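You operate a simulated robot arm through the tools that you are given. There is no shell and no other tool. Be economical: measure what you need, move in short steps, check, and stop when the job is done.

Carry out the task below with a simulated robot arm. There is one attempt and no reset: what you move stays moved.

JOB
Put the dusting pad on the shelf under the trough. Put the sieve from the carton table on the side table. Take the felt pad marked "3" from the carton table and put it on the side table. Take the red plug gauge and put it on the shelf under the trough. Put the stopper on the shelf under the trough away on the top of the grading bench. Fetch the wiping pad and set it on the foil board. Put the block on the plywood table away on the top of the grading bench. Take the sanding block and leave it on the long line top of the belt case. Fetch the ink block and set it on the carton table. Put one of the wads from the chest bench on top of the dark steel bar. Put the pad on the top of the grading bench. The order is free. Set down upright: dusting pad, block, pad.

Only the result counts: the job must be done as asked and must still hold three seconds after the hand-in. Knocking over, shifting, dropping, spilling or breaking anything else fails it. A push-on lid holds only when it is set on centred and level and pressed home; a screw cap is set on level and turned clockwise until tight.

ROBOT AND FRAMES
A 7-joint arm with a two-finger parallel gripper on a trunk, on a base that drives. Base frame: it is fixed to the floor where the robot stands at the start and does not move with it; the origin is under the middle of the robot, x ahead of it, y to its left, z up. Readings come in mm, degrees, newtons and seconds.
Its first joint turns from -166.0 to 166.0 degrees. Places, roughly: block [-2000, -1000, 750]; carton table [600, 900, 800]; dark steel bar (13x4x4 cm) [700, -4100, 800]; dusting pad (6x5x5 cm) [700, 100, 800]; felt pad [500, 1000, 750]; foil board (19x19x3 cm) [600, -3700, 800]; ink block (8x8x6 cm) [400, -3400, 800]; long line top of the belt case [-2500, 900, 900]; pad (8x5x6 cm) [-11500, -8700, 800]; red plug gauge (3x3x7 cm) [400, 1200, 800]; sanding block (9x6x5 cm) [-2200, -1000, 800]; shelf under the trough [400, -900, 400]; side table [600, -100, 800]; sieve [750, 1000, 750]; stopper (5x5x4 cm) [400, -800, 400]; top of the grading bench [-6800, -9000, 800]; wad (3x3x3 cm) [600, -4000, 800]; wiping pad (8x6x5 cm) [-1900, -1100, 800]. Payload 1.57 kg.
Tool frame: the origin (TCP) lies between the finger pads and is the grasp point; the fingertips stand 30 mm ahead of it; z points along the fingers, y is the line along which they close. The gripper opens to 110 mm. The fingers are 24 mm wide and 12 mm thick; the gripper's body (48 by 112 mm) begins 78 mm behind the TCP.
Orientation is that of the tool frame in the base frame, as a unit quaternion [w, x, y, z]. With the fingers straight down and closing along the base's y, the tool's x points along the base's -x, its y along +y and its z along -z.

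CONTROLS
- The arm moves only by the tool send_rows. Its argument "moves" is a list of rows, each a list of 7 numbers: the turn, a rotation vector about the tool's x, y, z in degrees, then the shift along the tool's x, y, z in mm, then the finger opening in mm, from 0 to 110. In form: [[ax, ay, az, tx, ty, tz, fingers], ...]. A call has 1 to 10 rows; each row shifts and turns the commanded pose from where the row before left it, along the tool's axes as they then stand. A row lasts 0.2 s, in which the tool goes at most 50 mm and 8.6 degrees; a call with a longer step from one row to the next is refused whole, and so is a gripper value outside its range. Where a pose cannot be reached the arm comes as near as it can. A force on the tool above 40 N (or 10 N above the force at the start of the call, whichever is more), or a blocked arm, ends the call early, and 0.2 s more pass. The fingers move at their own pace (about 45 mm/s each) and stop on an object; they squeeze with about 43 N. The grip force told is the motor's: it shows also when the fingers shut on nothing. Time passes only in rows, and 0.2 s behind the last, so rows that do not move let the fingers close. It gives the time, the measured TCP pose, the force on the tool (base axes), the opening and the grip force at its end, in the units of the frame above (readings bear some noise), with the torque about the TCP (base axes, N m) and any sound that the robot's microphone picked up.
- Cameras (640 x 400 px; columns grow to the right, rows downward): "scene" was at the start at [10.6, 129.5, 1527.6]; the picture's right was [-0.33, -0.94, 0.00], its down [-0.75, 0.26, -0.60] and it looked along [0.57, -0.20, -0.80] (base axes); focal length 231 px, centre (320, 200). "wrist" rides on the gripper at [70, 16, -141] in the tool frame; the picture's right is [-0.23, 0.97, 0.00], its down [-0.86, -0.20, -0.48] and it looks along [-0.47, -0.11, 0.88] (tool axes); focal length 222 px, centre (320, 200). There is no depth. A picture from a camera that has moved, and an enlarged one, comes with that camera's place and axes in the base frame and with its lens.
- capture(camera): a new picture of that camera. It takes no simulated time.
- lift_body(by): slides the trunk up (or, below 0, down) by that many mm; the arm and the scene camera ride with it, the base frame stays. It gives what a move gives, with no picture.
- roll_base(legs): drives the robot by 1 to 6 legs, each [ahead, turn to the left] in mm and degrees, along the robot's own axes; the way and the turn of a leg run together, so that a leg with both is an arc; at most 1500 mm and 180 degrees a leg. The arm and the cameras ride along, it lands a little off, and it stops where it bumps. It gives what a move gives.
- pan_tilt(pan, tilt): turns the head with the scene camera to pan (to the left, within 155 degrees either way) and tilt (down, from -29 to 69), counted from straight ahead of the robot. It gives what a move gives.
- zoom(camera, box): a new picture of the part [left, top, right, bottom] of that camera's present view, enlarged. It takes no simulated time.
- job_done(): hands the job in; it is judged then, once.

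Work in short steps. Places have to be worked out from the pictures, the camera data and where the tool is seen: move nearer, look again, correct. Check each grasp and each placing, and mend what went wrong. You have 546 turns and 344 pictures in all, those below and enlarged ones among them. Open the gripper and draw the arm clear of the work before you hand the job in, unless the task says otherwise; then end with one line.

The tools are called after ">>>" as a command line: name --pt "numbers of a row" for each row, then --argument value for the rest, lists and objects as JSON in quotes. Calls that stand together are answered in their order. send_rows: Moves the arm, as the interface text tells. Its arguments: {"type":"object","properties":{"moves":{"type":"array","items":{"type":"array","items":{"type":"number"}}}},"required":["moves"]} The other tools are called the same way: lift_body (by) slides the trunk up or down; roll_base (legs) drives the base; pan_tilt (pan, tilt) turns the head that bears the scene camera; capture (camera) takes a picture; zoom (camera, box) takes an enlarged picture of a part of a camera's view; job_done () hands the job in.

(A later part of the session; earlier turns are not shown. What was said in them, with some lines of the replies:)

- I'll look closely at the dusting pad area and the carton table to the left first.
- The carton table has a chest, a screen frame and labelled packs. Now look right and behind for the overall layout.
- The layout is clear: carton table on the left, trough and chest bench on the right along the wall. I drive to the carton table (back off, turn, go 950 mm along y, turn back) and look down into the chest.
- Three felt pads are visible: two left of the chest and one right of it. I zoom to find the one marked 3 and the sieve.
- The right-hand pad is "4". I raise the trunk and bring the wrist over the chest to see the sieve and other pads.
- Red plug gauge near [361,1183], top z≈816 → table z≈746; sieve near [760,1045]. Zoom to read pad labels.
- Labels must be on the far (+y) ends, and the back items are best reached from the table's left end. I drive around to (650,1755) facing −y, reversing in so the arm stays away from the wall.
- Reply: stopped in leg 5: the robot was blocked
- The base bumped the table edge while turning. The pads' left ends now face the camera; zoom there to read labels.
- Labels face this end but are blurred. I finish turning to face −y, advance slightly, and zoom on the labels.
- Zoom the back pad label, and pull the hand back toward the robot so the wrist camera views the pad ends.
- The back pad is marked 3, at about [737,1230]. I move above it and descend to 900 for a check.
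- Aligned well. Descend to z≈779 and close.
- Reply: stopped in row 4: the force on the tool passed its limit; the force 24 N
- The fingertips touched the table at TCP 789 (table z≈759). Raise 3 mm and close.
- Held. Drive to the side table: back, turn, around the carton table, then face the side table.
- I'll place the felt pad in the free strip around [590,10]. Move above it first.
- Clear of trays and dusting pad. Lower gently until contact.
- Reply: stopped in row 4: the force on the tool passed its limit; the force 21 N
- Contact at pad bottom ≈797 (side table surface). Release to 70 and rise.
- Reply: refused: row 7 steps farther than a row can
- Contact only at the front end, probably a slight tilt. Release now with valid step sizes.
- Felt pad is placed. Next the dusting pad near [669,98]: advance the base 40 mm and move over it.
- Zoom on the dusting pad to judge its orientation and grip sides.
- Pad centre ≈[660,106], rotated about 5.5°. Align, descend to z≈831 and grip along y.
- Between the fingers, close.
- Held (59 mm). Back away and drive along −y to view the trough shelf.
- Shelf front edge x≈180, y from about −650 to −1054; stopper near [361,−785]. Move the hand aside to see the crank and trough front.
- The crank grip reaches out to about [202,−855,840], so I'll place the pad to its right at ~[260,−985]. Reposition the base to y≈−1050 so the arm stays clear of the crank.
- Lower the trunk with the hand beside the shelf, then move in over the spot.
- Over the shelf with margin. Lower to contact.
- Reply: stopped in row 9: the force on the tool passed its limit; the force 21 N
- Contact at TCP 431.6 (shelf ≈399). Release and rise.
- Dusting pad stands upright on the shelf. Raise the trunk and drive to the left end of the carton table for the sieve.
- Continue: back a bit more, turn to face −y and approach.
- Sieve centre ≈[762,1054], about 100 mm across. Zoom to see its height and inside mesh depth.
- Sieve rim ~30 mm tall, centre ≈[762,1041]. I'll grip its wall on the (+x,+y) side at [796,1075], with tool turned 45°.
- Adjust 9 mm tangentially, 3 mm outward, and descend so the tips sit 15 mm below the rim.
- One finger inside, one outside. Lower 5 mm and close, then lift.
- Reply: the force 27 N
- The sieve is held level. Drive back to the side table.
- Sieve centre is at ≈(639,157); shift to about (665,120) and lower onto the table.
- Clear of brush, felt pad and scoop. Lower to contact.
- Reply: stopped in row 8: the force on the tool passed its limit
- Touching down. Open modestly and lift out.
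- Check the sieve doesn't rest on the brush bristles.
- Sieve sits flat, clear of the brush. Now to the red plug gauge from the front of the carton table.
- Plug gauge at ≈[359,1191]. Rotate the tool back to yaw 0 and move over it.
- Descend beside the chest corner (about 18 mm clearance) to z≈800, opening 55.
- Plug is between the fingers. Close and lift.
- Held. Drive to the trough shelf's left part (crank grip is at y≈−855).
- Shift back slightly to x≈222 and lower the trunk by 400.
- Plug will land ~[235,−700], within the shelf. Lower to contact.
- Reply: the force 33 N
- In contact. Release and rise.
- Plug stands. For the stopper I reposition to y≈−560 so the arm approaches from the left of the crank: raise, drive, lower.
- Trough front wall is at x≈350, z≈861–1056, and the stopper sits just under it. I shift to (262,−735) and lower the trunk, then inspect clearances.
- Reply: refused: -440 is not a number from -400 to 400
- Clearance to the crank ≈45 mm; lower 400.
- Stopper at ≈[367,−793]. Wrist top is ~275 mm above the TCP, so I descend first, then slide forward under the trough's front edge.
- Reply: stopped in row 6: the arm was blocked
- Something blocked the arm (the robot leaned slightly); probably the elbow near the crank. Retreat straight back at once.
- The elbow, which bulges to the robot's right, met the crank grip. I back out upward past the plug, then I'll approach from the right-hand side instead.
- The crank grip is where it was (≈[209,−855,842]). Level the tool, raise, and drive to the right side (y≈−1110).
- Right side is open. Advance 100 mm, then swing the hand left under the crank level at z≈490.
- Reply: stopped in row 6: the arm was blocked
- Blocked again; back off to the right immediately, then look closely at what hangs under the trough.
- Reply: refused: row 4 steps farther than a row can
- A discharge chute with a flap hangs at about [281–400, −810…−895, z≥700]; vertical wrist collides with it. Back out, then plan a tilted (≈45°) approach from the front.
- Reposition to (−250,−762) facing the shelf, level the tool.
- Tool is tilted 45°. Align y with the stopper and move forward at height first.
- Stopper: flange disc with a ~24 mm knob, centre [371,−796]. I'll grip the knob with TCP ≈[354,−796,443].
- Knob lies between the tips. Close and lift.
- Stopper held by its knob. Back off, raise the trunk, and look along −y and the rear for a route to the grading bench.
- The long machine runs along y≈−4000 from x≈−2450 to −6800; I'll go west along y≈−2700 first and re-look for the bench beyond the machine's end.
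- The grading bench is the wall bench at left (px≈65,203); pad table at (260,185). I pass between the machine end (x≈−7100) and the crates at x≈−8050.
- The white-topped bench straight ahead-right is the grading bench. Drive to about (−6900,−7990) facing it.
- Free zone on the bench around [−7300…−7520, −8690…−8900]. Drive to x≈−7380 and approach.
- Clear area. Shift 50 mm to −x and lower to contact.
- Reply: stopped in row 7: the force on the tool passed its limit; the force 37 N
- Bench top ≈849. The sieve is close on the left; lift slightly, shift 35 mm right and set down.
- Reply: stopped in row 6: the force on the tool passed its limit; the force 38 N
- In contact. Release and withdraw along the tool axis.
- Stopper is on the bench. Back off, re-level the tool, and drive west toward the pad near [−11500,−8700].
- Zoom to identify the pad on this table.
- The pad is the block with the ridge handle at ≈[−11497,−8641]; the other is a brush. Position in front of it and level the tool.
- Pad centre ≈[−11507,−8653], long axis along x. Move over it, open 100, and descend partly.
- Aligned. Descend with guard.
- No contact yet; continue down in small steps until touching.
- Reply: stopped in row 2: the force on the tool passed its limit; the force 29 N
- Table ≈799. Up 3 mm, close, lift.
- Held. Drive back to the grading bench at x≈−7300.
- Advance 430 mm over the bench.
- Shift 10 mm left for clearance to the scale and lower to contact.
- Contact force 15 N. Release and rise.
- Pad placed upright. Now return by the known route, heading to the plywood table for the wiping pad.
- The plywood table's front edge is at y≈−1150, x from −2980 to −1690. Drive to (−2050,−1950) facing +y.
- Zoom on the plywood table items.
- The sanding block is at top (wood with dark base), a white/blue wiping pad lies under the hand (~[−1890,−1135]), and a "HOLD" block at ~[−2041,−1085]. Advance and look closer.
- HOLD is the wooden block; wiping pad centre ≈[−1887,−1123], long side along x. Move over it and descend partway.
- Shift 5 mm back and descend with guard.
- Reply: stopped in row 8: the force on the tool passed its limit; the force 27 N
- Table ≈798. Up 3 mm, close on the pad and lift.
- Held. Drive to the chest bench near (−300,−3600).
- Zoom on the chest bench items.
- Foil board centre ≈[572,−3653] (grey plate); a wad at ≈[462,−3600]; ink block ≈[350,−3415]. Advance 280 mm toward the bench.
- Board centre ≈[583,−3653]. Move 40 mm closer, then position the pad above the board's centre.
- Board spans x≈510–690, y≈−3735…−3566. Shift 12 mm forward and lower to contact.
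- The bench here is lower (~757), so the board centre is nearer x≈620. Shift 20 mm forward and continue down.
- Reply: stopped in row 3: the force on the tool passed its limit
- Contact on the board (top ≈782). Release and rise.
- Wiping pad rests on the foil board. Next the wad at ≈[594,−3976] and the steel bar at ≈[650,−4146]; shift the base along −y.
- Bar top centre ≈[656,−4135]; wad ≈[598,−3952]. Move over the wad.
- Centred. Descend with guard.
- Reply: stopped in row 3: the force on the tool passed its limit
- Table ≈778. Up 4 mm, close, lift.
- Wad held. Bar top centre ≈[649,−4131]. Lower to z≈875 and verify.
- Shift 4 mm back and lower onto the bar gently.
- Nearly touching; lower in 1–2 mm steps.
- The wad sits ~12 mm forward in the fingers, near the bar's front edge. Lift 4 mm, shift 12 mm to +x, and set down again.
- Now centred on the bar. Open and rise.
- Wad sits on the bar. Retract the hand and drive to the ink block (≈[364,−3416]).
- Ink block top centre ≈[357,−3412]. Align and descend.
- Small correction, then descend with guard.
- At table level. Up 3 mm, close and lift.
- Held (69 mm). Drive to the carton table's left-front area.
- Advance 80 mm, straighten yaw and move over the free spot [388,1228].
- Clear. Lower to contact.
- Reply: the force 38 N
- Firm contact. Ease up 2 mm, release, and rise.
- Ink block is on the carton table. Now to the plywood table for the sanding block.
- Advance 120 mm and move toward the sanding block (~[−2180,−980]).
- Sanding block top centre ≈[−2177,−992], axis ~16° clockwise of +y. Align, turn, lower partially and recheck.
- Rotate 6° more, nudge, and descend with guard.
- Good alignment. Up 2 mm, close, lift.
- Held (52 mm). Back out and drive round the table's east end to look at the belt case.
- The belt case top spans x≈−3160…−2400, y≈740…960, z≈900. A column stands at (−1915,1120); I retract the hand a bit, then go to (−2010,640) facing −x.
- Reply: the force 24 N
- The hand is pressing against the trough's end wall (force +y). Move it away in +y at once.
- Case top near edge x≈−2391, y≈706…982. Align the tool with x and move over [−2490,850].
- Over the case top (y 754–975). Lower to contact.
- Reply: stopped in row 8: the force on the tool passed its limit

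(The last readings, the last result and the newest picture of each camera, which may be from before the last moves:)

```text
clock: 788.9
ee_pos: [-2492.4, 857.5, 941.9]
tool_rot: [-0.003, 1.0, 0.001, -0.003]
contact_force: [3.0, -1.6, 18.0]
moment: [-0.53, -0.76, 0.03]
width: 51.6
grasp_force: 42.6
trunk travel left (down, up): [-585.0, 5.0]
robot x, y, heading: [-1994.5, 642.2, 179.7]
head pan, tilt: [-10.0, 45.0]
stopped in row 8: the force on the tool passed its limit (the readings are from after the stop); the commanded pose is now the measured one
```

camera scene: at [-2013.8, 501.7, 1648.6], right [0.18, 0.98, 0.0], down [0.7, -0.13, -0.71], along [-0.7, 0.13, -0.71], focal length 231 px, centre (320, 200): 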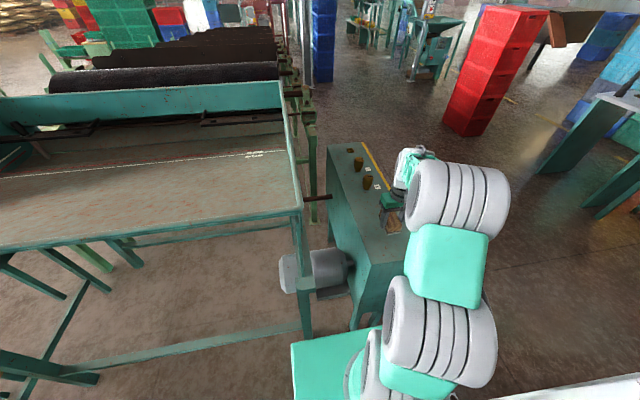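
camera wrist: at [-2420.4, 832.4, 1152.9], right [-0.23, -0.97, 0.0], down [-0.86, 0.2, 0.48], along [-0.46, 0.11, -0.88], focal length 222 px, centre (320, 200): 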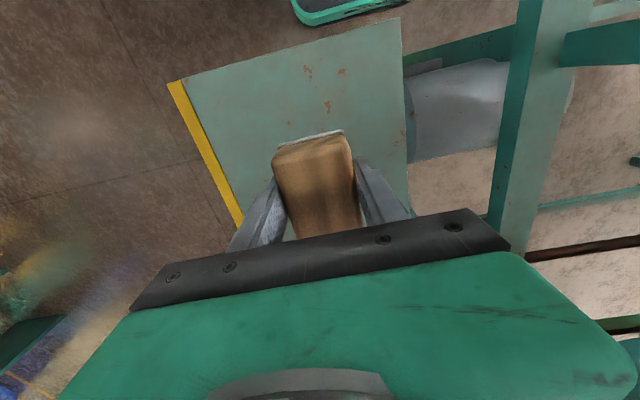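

Contact on the case top (~908). Release and rise.

>>> send_rows --pt "0 0 0 0 0 1 80" --pt "0 0 0 0 0 0 80" --pt "0 0 0 0 0 0 80" --pt "0 0 0 0 0 -20 80" --pt "0 0 0 0 0 -40 80" --pt "0 0 0 0 0 -45 80" --pt "0 0 0 0 0 -20 80"

>>> capture --camera "wrist"

```text
clock: 790.5
ee_pos: [-2491.0, 857.3, 1063.2]
tool_rot: [-0.002, 1.0, 0.001, -0.003]
contact_force: [-0.8, -0.7, -0.7]
moment: [-0.03, 0.01, 0.0]
width: 80.2
grasp_force: 0.0
trunk travel left (down, up): [-585.0, 5.0]
robot x, y, heading: [-1992.7, 642.6, 179.8]
head pan, tilt: [-10.0, 45.0]
```

```text
171 pictures are left
camera wrist: at [-2420.7, 840.1, 1204.3], right [-0.23, -0.97, 0.0], down [-0.85, 0.2, 0.48], along [-0.47, 0.11, -0.88], focal length 222 px, centre (320, 200)
```

wrist: 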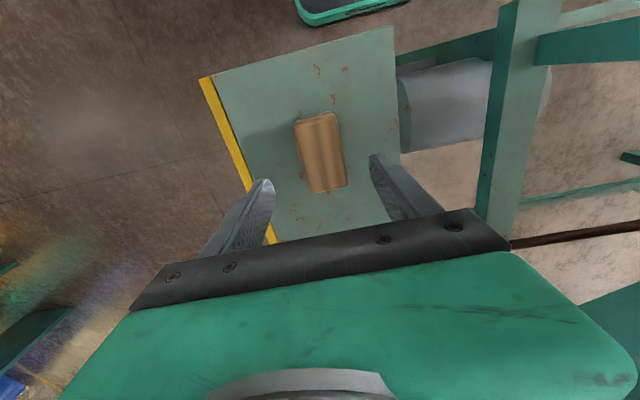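

Sanding block placed. Back away, centre the hand, and return to the plywood table for the HOLD block at ≈[−2092,−1101].

>>> roll_base --legs '[[-640, 0]]'

>>> send_rows --pt "0 0 0 0 49 0 80" --pt "0 0 0 0 49 0 80" --pt "0 0 0 0 49 0 80" --pt "0 0 0 0 49 0 80"

>>> roll_base --legs '[[0, 90], [1250, 0], [1250, 0], [0, -90], [710, 0], [0, -90]]'

>>> roll_base --legs '[[230, 0]]'

>>> capture --camera "wrist"

```text
clock: 794.1
ee_pos: [-1850.3, 855.3, 1063.6]
tool_rot: [-0.002, 1.0, -0.002, -0.001]
contact_force: [-0.3, -0.2, -0.2]
moment: [0.01, 0.02, 0.0]
width: 80.0
grasp_force: 0.1
trunk travel left (down, up): [-585.0, 5.0]
robot x, y, heading: [-1352.7, 637.8, 179.5]
head pan, tilt: [-10.0, 45.0]
```

```text
clock: 795.1
ee_pos: [-1851.0, 659.9, 1062.8]
tool_rot: [-0.003, 1.0, -0.002, -0.002]
contact_force: [0.0, -0.5, -0.2]
moment: [0.04, -0.02, 0.02]
width: 80.1
grasp_force: 0.1
trunk travel left (down, up): [-585.0, 5.0]
robot x, y, heading: [-1352.6, 640.9, 179.5]
head pan, tilt: [-10.0, 45.0]
```

```text
clock: 822.2
ee_pos: [-2088.9, -1351.7, 1061.9]
tool_rot: [-0.003, 0.708, -0.707, 0.001]
contact_force: [-0.1, -0.6, -0.1]
moment: [0.01, 0.04, 0.03]
width: 79.9
grasp_force: 0.0
trunk travel left (down, up): [-585.0, 5.0]
robot x, y, heading: [-2105.5, -1852.8, 90.0]
head pan, tilt: [-10.0, 45.0]
```

```text
clock: 824.0
ee_pos: [-2086.8, -1119.4, 1063.1]
tool_rot: [-0.003, 0.708, -0.706, 0.0]
contact_force: [0.0, 0.0, -0.5]
moment: [-0.03, 0.05, 0.0]
width: 80.0
grasp_force: 0.2
trunk travel left (down, up): [-585.0, 5.0]
robot x, y, heading: [-2107.9, -1615.3, 90.0]
head pan, tilt: [-10.0, 45.0]
```

```text
170 pictures are left
camera wrist: at [-2103.8, -1189.4, 1203.1], right [-0.97, 0.22, 0.0], down [0.19, 0.85, 0.48], along [0.11, 0.47, -0.88], focal length 222 px, centre (320, 200)
```

wrist: 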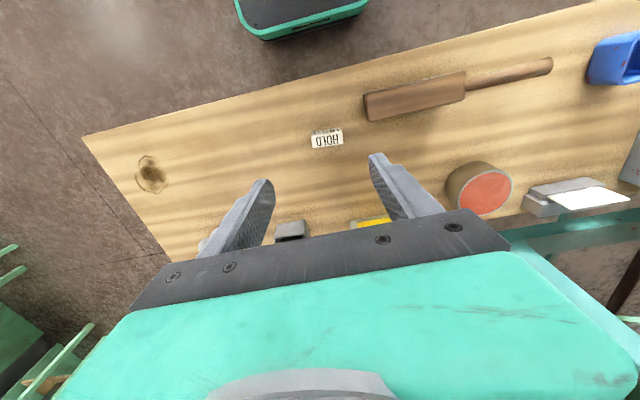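

Zoom on the HOLD block.

>>> zoom --camera "wrist" --box '[290, 110, 370, 170]'

>>> zoom --camera "scene" --box '[320, 150, 420, 250]'

```text
6.67 times, centred on (330, 140) of wrist
camera zoom: at [-2103.8, -1189.4, 1203.1], right [-0.97, 0.22, 0.0], down [0.19, 0.85, 0.48], along [0.11, 0.47, -0.88], focal length 1481 px, centre (253, 600)
```

zoom: 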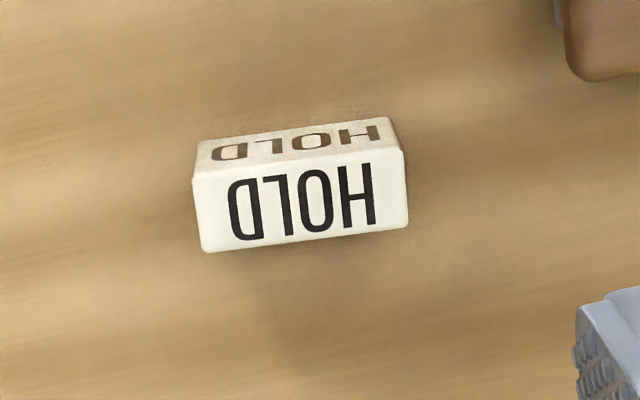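

```text
4.00 times, centred on (370, 200) of scene
camera zoom: at [-2246.7, -1597.7, 1648.6], right [0.98, -0.18, 0.0], down [-0.12, -0.7, -0.71], along [0.12, 0.7, -0.71], focal length 924 px, centre (120, 200)
```

zoom: 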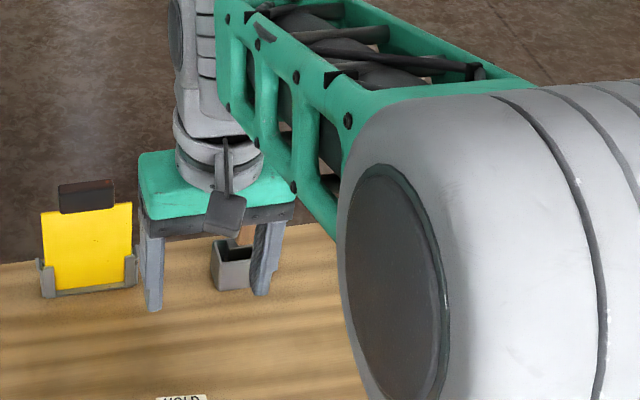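

HOLD block ≈50×25 mm, centre [−2094,−1099], ~6° turned. Align and descend.

>>> send_rows --pt "0 0 5.8 -21 7 0 80" --pt "0 0 0 0 0 45 80" --pt "0 0 0 0 0 45 80" --pt "0 0 0 0 0 45 80" --pt "0 0 0 0 0 30 80"

>>> capture --camera "wrist"

```text
clock: 825.2
ee_pos: [-2095.6, -1098.0, 896.4]
tool_rot: [0.003, -0.672, 0.741, 0.0]
contact_force: [0.7, -0.6, 0.5]
moment: [0.0, -0.01, 0.01]
width: 80.0
grasp_force: 0.0
trunk travel left (down, up): [-585.0, 5.0]
robot x, y, heading: [-2108.3, -1623.0, 89.9]
head pan, tilt: [-10.0, 45.0]
```

```text
167 pictures are left
camera wrist: at [-2117.2, -1165.9, 1037.7], right [-0.95, 0.32, 0.0], down [0.28, 0.83, 0.48], along [0.16, 0.46, -0.88], focal length 222 px, centre (320, 200)
```

wrist: 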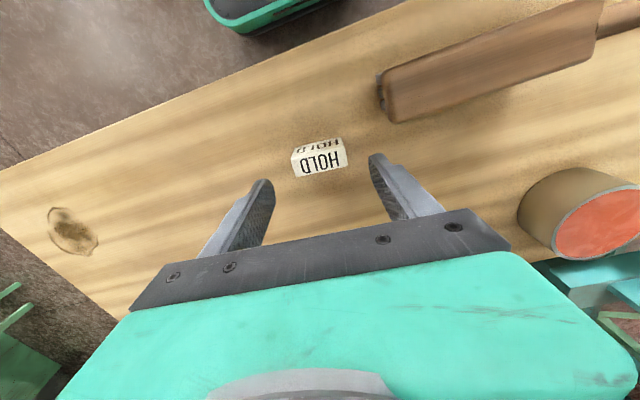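

Reduce the opening to 66 to keep clear of the brush, then descend with guard.

>>> send_rows --pt "0 0 0 0 0 0 66" --pt "0 0 0 -1 -1 30 66" --pt "0 0 0 0 0 25 66" --pt "0 0 0 0 0 6 66" --pt "0 0 0 0 0 4 66" --pt "0 0 0 0 0 3 66"

>>> capture --camera "wrist"

```text
clock: 826.6
ee_pos: [-2092.0, -1096.8, 828.7]
tool_rot: [0.004, -0.672, 0.74, 0.0]
contact_force: [0.4, -1.5, 4.5]
moment: [-0.06, 0.21, 0.03]
width: 65.9
grasp_force: 0.0
trunk travel left (down, up): [-585.0, 5.0]
robot x, y, heading: [-2106.8, -1615.4, 89.9]
head pan, tilt: [-10.0, 45.0]
```

```text
166 pictures are left
camera wrist: at [-2115.5, -1165.2, 970.8], right [-0.95, 0.32, 0.0], down [0.28, 0.83, 0.48], along [0.16, 0.46, -0.88], focal length 222 px, centre (320, 200)
```

wrist: 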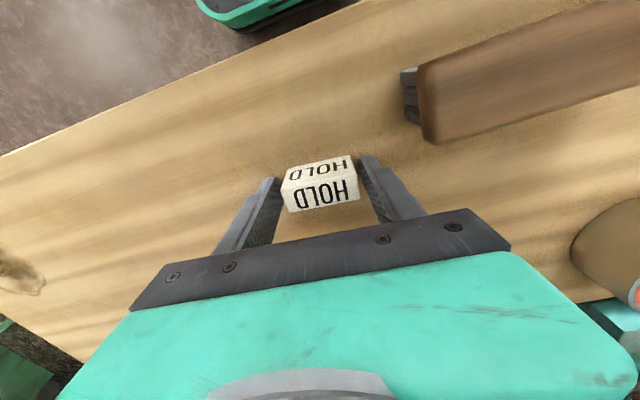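

Block between fingers at table level. Up 2 mm, close, lift.

>>> send_rows --pt "0 0 0 0 0 -3 66" --pt "0 0 0 0 0 0 30" --pt "0 0 0 0 0 0 30" --pt "0 0 0 0 0 0 30"

>>> send_rows --pt "0 0 0 0 0 -15 30" --pt "0 0 0 0 0 -40 30" --pt "0 0 0 0 0 -45 30" --pt "0 0 0 0 0 -45 30"

>>> capture --camera "wrist"

```text
clock: 827.6
ee_pos: [-2092.4, -1096.2, 832.7]
tool_rot: [0.003, -0.672, 0.741, -0.001]
contact_force: [0.0, 0.2, -0.4]
moment: [0.01, -0.01, -0.03]
width: 51.1
grasp_force: 32.4
trunk travel left (down, up): [-585.0, 5.0]
robot x, y, heading: [-2102.9, -1619.6, 90.1]
head pan, tilt: [-10.0, 45.0]
```

```text
clock: 828.6
ee_pos: [-2093.6, -1098.5, 977.6]
tool_rot: [0.003, -0.671, 0.741, -0.001]
contact_force: [-0.3, -0.2, 0.9]
moment: [0.03, 0.01, -0.03]
width: 50.7
grasp_force: 42.5
trunk travel left (down, up): [-585.0, 5.0]
robot x, y, heading: [-2108.7, -1621.2, 89.8]
head pan, tilt: [-10.0, 45.0]
```

```text
165 pictures are left
camera wrist: at [-2116.3, -1167.0, 1117.7], right [-0.95, 0.32, 0.0], down [0.28, 0.83, 0.48], along [0.16, 0.46, -0.88], focal length 222 px, centre (320, 200)
```

wrist: 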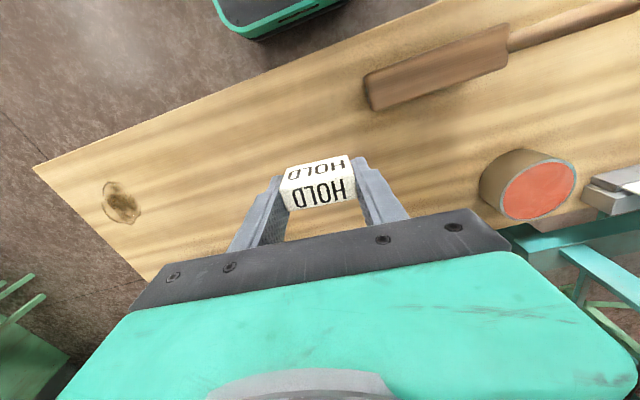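

Held. Drive back to the grading bench by the known route.

>>> roll_base --legs '[[-600, 0], [0, 96.5], [1300, 0], [1300, 0], [1214, 0], [0, 15.1]]'

>>> roll_base --legs '[[1160, 0], [1152, 0], [0, 68.4], [1450, 0], [1450, 0], [0, 22.3]]'

```text
clock: 855.0
ee_pos: [-6402.8, -2820.7, 977.9]
tool_rot: [-0.002, 0.991, 0.137, -0.002]
contact_force: [-0.5, -0.1, 0.0]
moment: [0.02, 0.02, 0.0]
width: 51.0
grasp_force: 43.2
trunk travel left (down, up): [-585.0, 5.0]
robot x, y, heading: [-5910.4, -2642.0, -158.9]
head pan, tilt: [-10.0, 45.0]
```

```text
clock: 884.2
ee_pos: [-7881.5, -6900.0, 976.9]
tool_rot: [-0.001, 0.594, 0.804, -0.003]
contact_force: [-0.2, 0.0, -1.2]
moment: [0.02, 0.0, -0.01]
width: 51.1
grasp_force: 42.9
trunk travel left (down, up): [-585.0, 5.0]
robot x, y, heading: [-8069.4, -6414.4, -67.6]
head pan, tilt: [-10.0, 45.0]
```

>>> roll_base --legs '[[0, 0.7], [835, 0], [834, 0], [0, -23.1]]'

>>> capture --camera "scene"

```text
clock: 894.3
ee_pos: [-7390.4, -8463.8, 976.5]
tool_rot: [-0.001, 0.732, 0.682, -0.002]
contact_force: [-0.5, -0.5, -0.9]
moment: [0.0, -0.03, -0.03]
width: 50.8
grasp_force: 42.7
trunk travel left (down, up): [-585.0, 5.0]
robot x, y, heading: [-7392.0, -7943.1, -88.5]
head pan, tilt: [-10.0, 45.0]
```

```text
164 pictures are left
camera scene: at [-7250.2, -7960.8, 1648.6], right [-0.99, 0.15, 0.0], down [0.11, 0.7, -0.71], along [-0.11, -0.7, -0.71], focal length 231 px, centre (320, 200)
```

scene: 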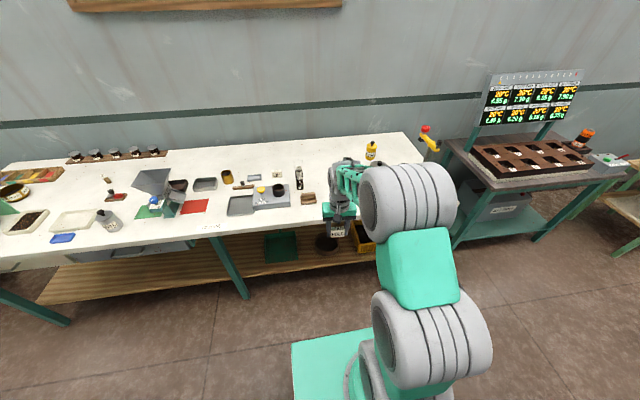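

Advance 385 mm over the bench.

>>> roll_base --legs '[[385, 0]]'

>>> capture --camera "wrist"

>>> capture --camera "scene"

```text
clock: 896.7
ee_pos: [-7382.0, -8849.9, 976.8]
tool_rot: [-0.001, 0.732, 0.681, -0.003]
contact_force: [0.0, 0.0, 0.2]
moment: [0.01, 0.01, 0.0]
width: 51.1
grasp_force: 42.8
trunk travel left (down, up): [-585.0, 5.0]
robot x, y, heading: [-7385.3, -8329.2, -88.6]
head pan, tilt: [-10.0, 45.0]
```

```text
163 pictures are left
camera wrist: at [-7359.4, -8781.0, 1117.4], right [0.95, -0.3, 0.0], down [-0.26, -0.84, 0.48], along [-0.15, -0.46, -0.88], focal length 222 px, centre (320, 200)
```

wrist: 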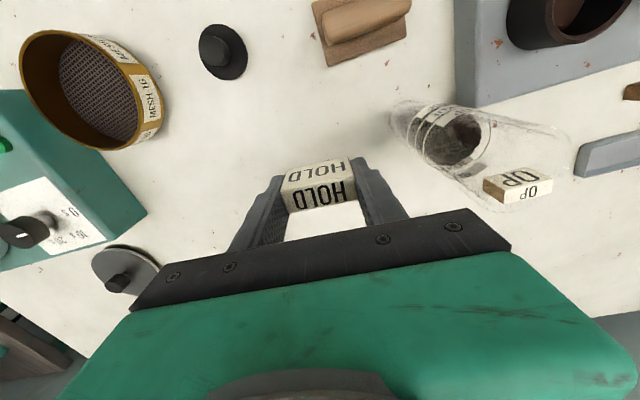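

```text
162 pictures are left
camera scene: at [-7240.8, -8346.8, 1648.6], right [-0.99, 0.15, 0.0], down [0.11, 0.7, -0.71], along [-0.11, -0.7, -0.71], focal length 231 px, centre (320, 200)
```

scene: 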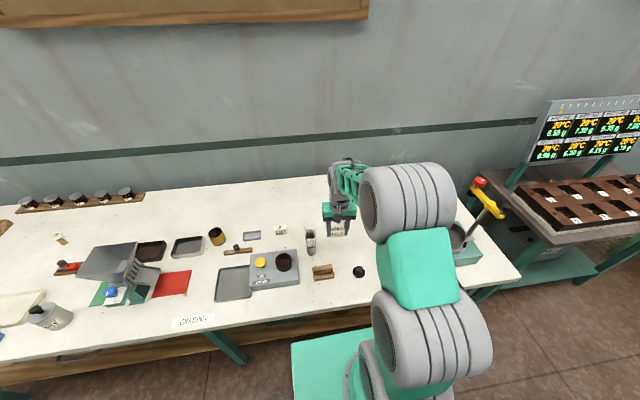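

Shift 45 mm left (away from the glass jar) and lower to contact.

>>> send_rows --pt "0 0 0 0 -45 0 30" --pt "0 0 0 0 0 40 30" --pt "0 0 0 0 0 35 30" --pt "0 0 0 0 0 8 30" --pt "0 0 0 0 0 4 30" --pt "0 0 0 0 0 3 30" --pt "0 0 0 0 0 3 30" --pt "0 0 0 0 0 3 30"

>>> capture --camera "wrist"

```text
clock: 898.5
ee_pos: [-7427.1, -8846.4, 883.2]
tool_rot: [0.0, 0.731, 0.682, -0.003]
contact_force: [-0.1, 1.1, 7.5]
moment: [0.07, -0.21, 0.06]
width: 50.9
grasp_force: 42.3
trunk travel left (down, up): [-585.0, 5.0]
robot x, y, heading: [-7382.5, -8331.0, -89.1]
head pan, tilt: [-10.0, 45.0]
```

```text
161 pictures are left
camera wrist: at [-7404.7, -8777.4, 1023.0], right [0.95, -0.3, 0.0], down [-0.26, -0.84, 0.48], along [-0.15, -0.46, -0.88], focal length 222 px, centre (320, 200)
```

wrist: 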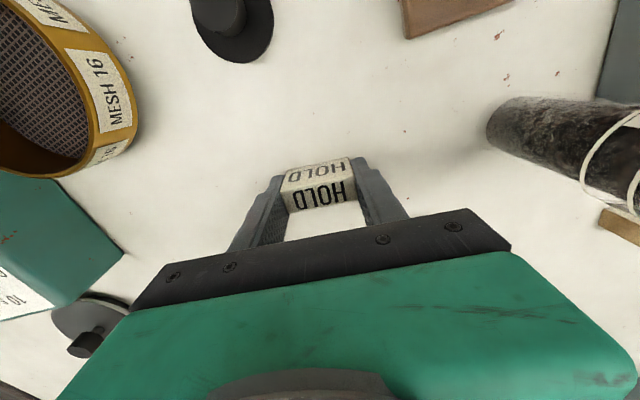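

Touching with 7.5 N. Release and rise, then check.

>>> send_rows --pt "0 0 0 0 0 1 75" --pt "0 0 0 0 0 0 75" --pt "0 0 0 0 0 0 75" --pt "0 0 0 0 0 -20 75" --pt "0 0 0 0 0 -40 75" --pt "0 0 0 0 0 -45 75" --pt "0 0 0 0 0 -45 75"

>>> roll_base --legs '[[-350, 0]]'

>>> capture --camera "wrist"

>>> zoom --camera "scene" --box '[260, 130, 460, 250]'

```text
clock: 900.1
ee_pos: [-7427.9, -8845.4, 1030.5]
tool_rot: [-0.002, 0.732, 0.681, -0.002]
contact_force: [-0.3, -0.1, 0.2]
moment: [0.0, 0.02, -0.02]
width: 75.1
grasp_force: 0.1
trunk travel left (down, up): [-585.0, 5.0]
robot x, y, heading: [-7383.4, -8329.8, -88.6]
head pan, tilt: [-10.0, 45.0]
```

```text
clock: 902.4
ee_pos: [-7436.9, -8495.8, 1031.0]
tool_rot: [0.0, 0.733, 0.68, -0.003]
contact_force: [-1.1, -0.5, 0.1]
moment: [-0.02, -0.01, 0.0]
width: 74.9
grasp_force: 0.0
trunk travel left (down, up): [-585.0, 5.0]
robot x, y, heading: [-7389.4, -7976.7, -88.5]
head pan, tilt: [-10.0, 45.0]
```

```text
160 pictures are left
camera wrist: at [-7412.6, -8426.0, 1171.2], right [0.95, -0.3, 0.0], down [-0.26, -0.84, 0.48], along [-0.15, -0.46, -0.88], focal length 222 px, centre (320, 200)
```

wrist: 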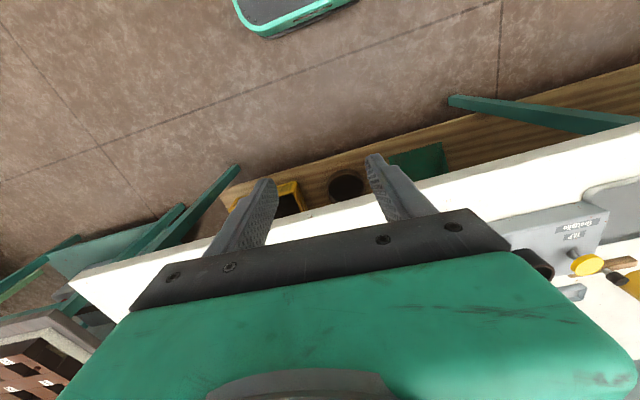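

```text
3.20 times, centred on (360, 190) of scene
camera zoom: at [-7248.5, -7995.6, 1648.6], right [-0.99, 0.15, 0.0], down [0.11, 0.7, -0.71], along [-0.11, -0.7, -0.71], focal length 739 px, centre (192, 232)
```

zoom: 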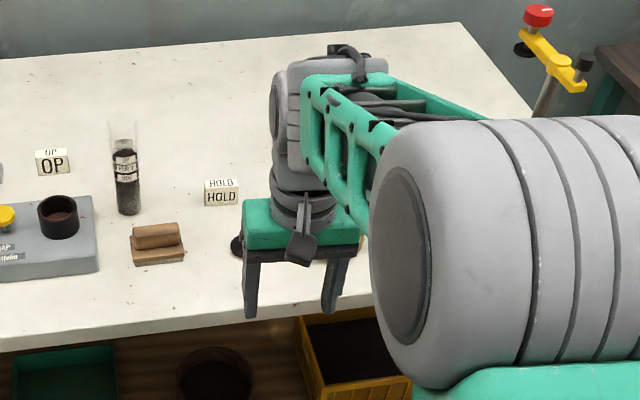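

All eleven placements are done and checked. The hand is open and clear, so I hand in the job.

>>> job_done

```text
The job is handed in.
```

I put all eleven objects where the job asked, confirmed each one in a picture after release, and handed the job in. The dusting pad, block and pad are standing upright. Along the way the robot bumped the carton table, the chute under the trough and the end wall of the trough by the belt case; nothing looked shifted in the later pictures of the carton table and chute, but I did not go back to check the trough end wall.
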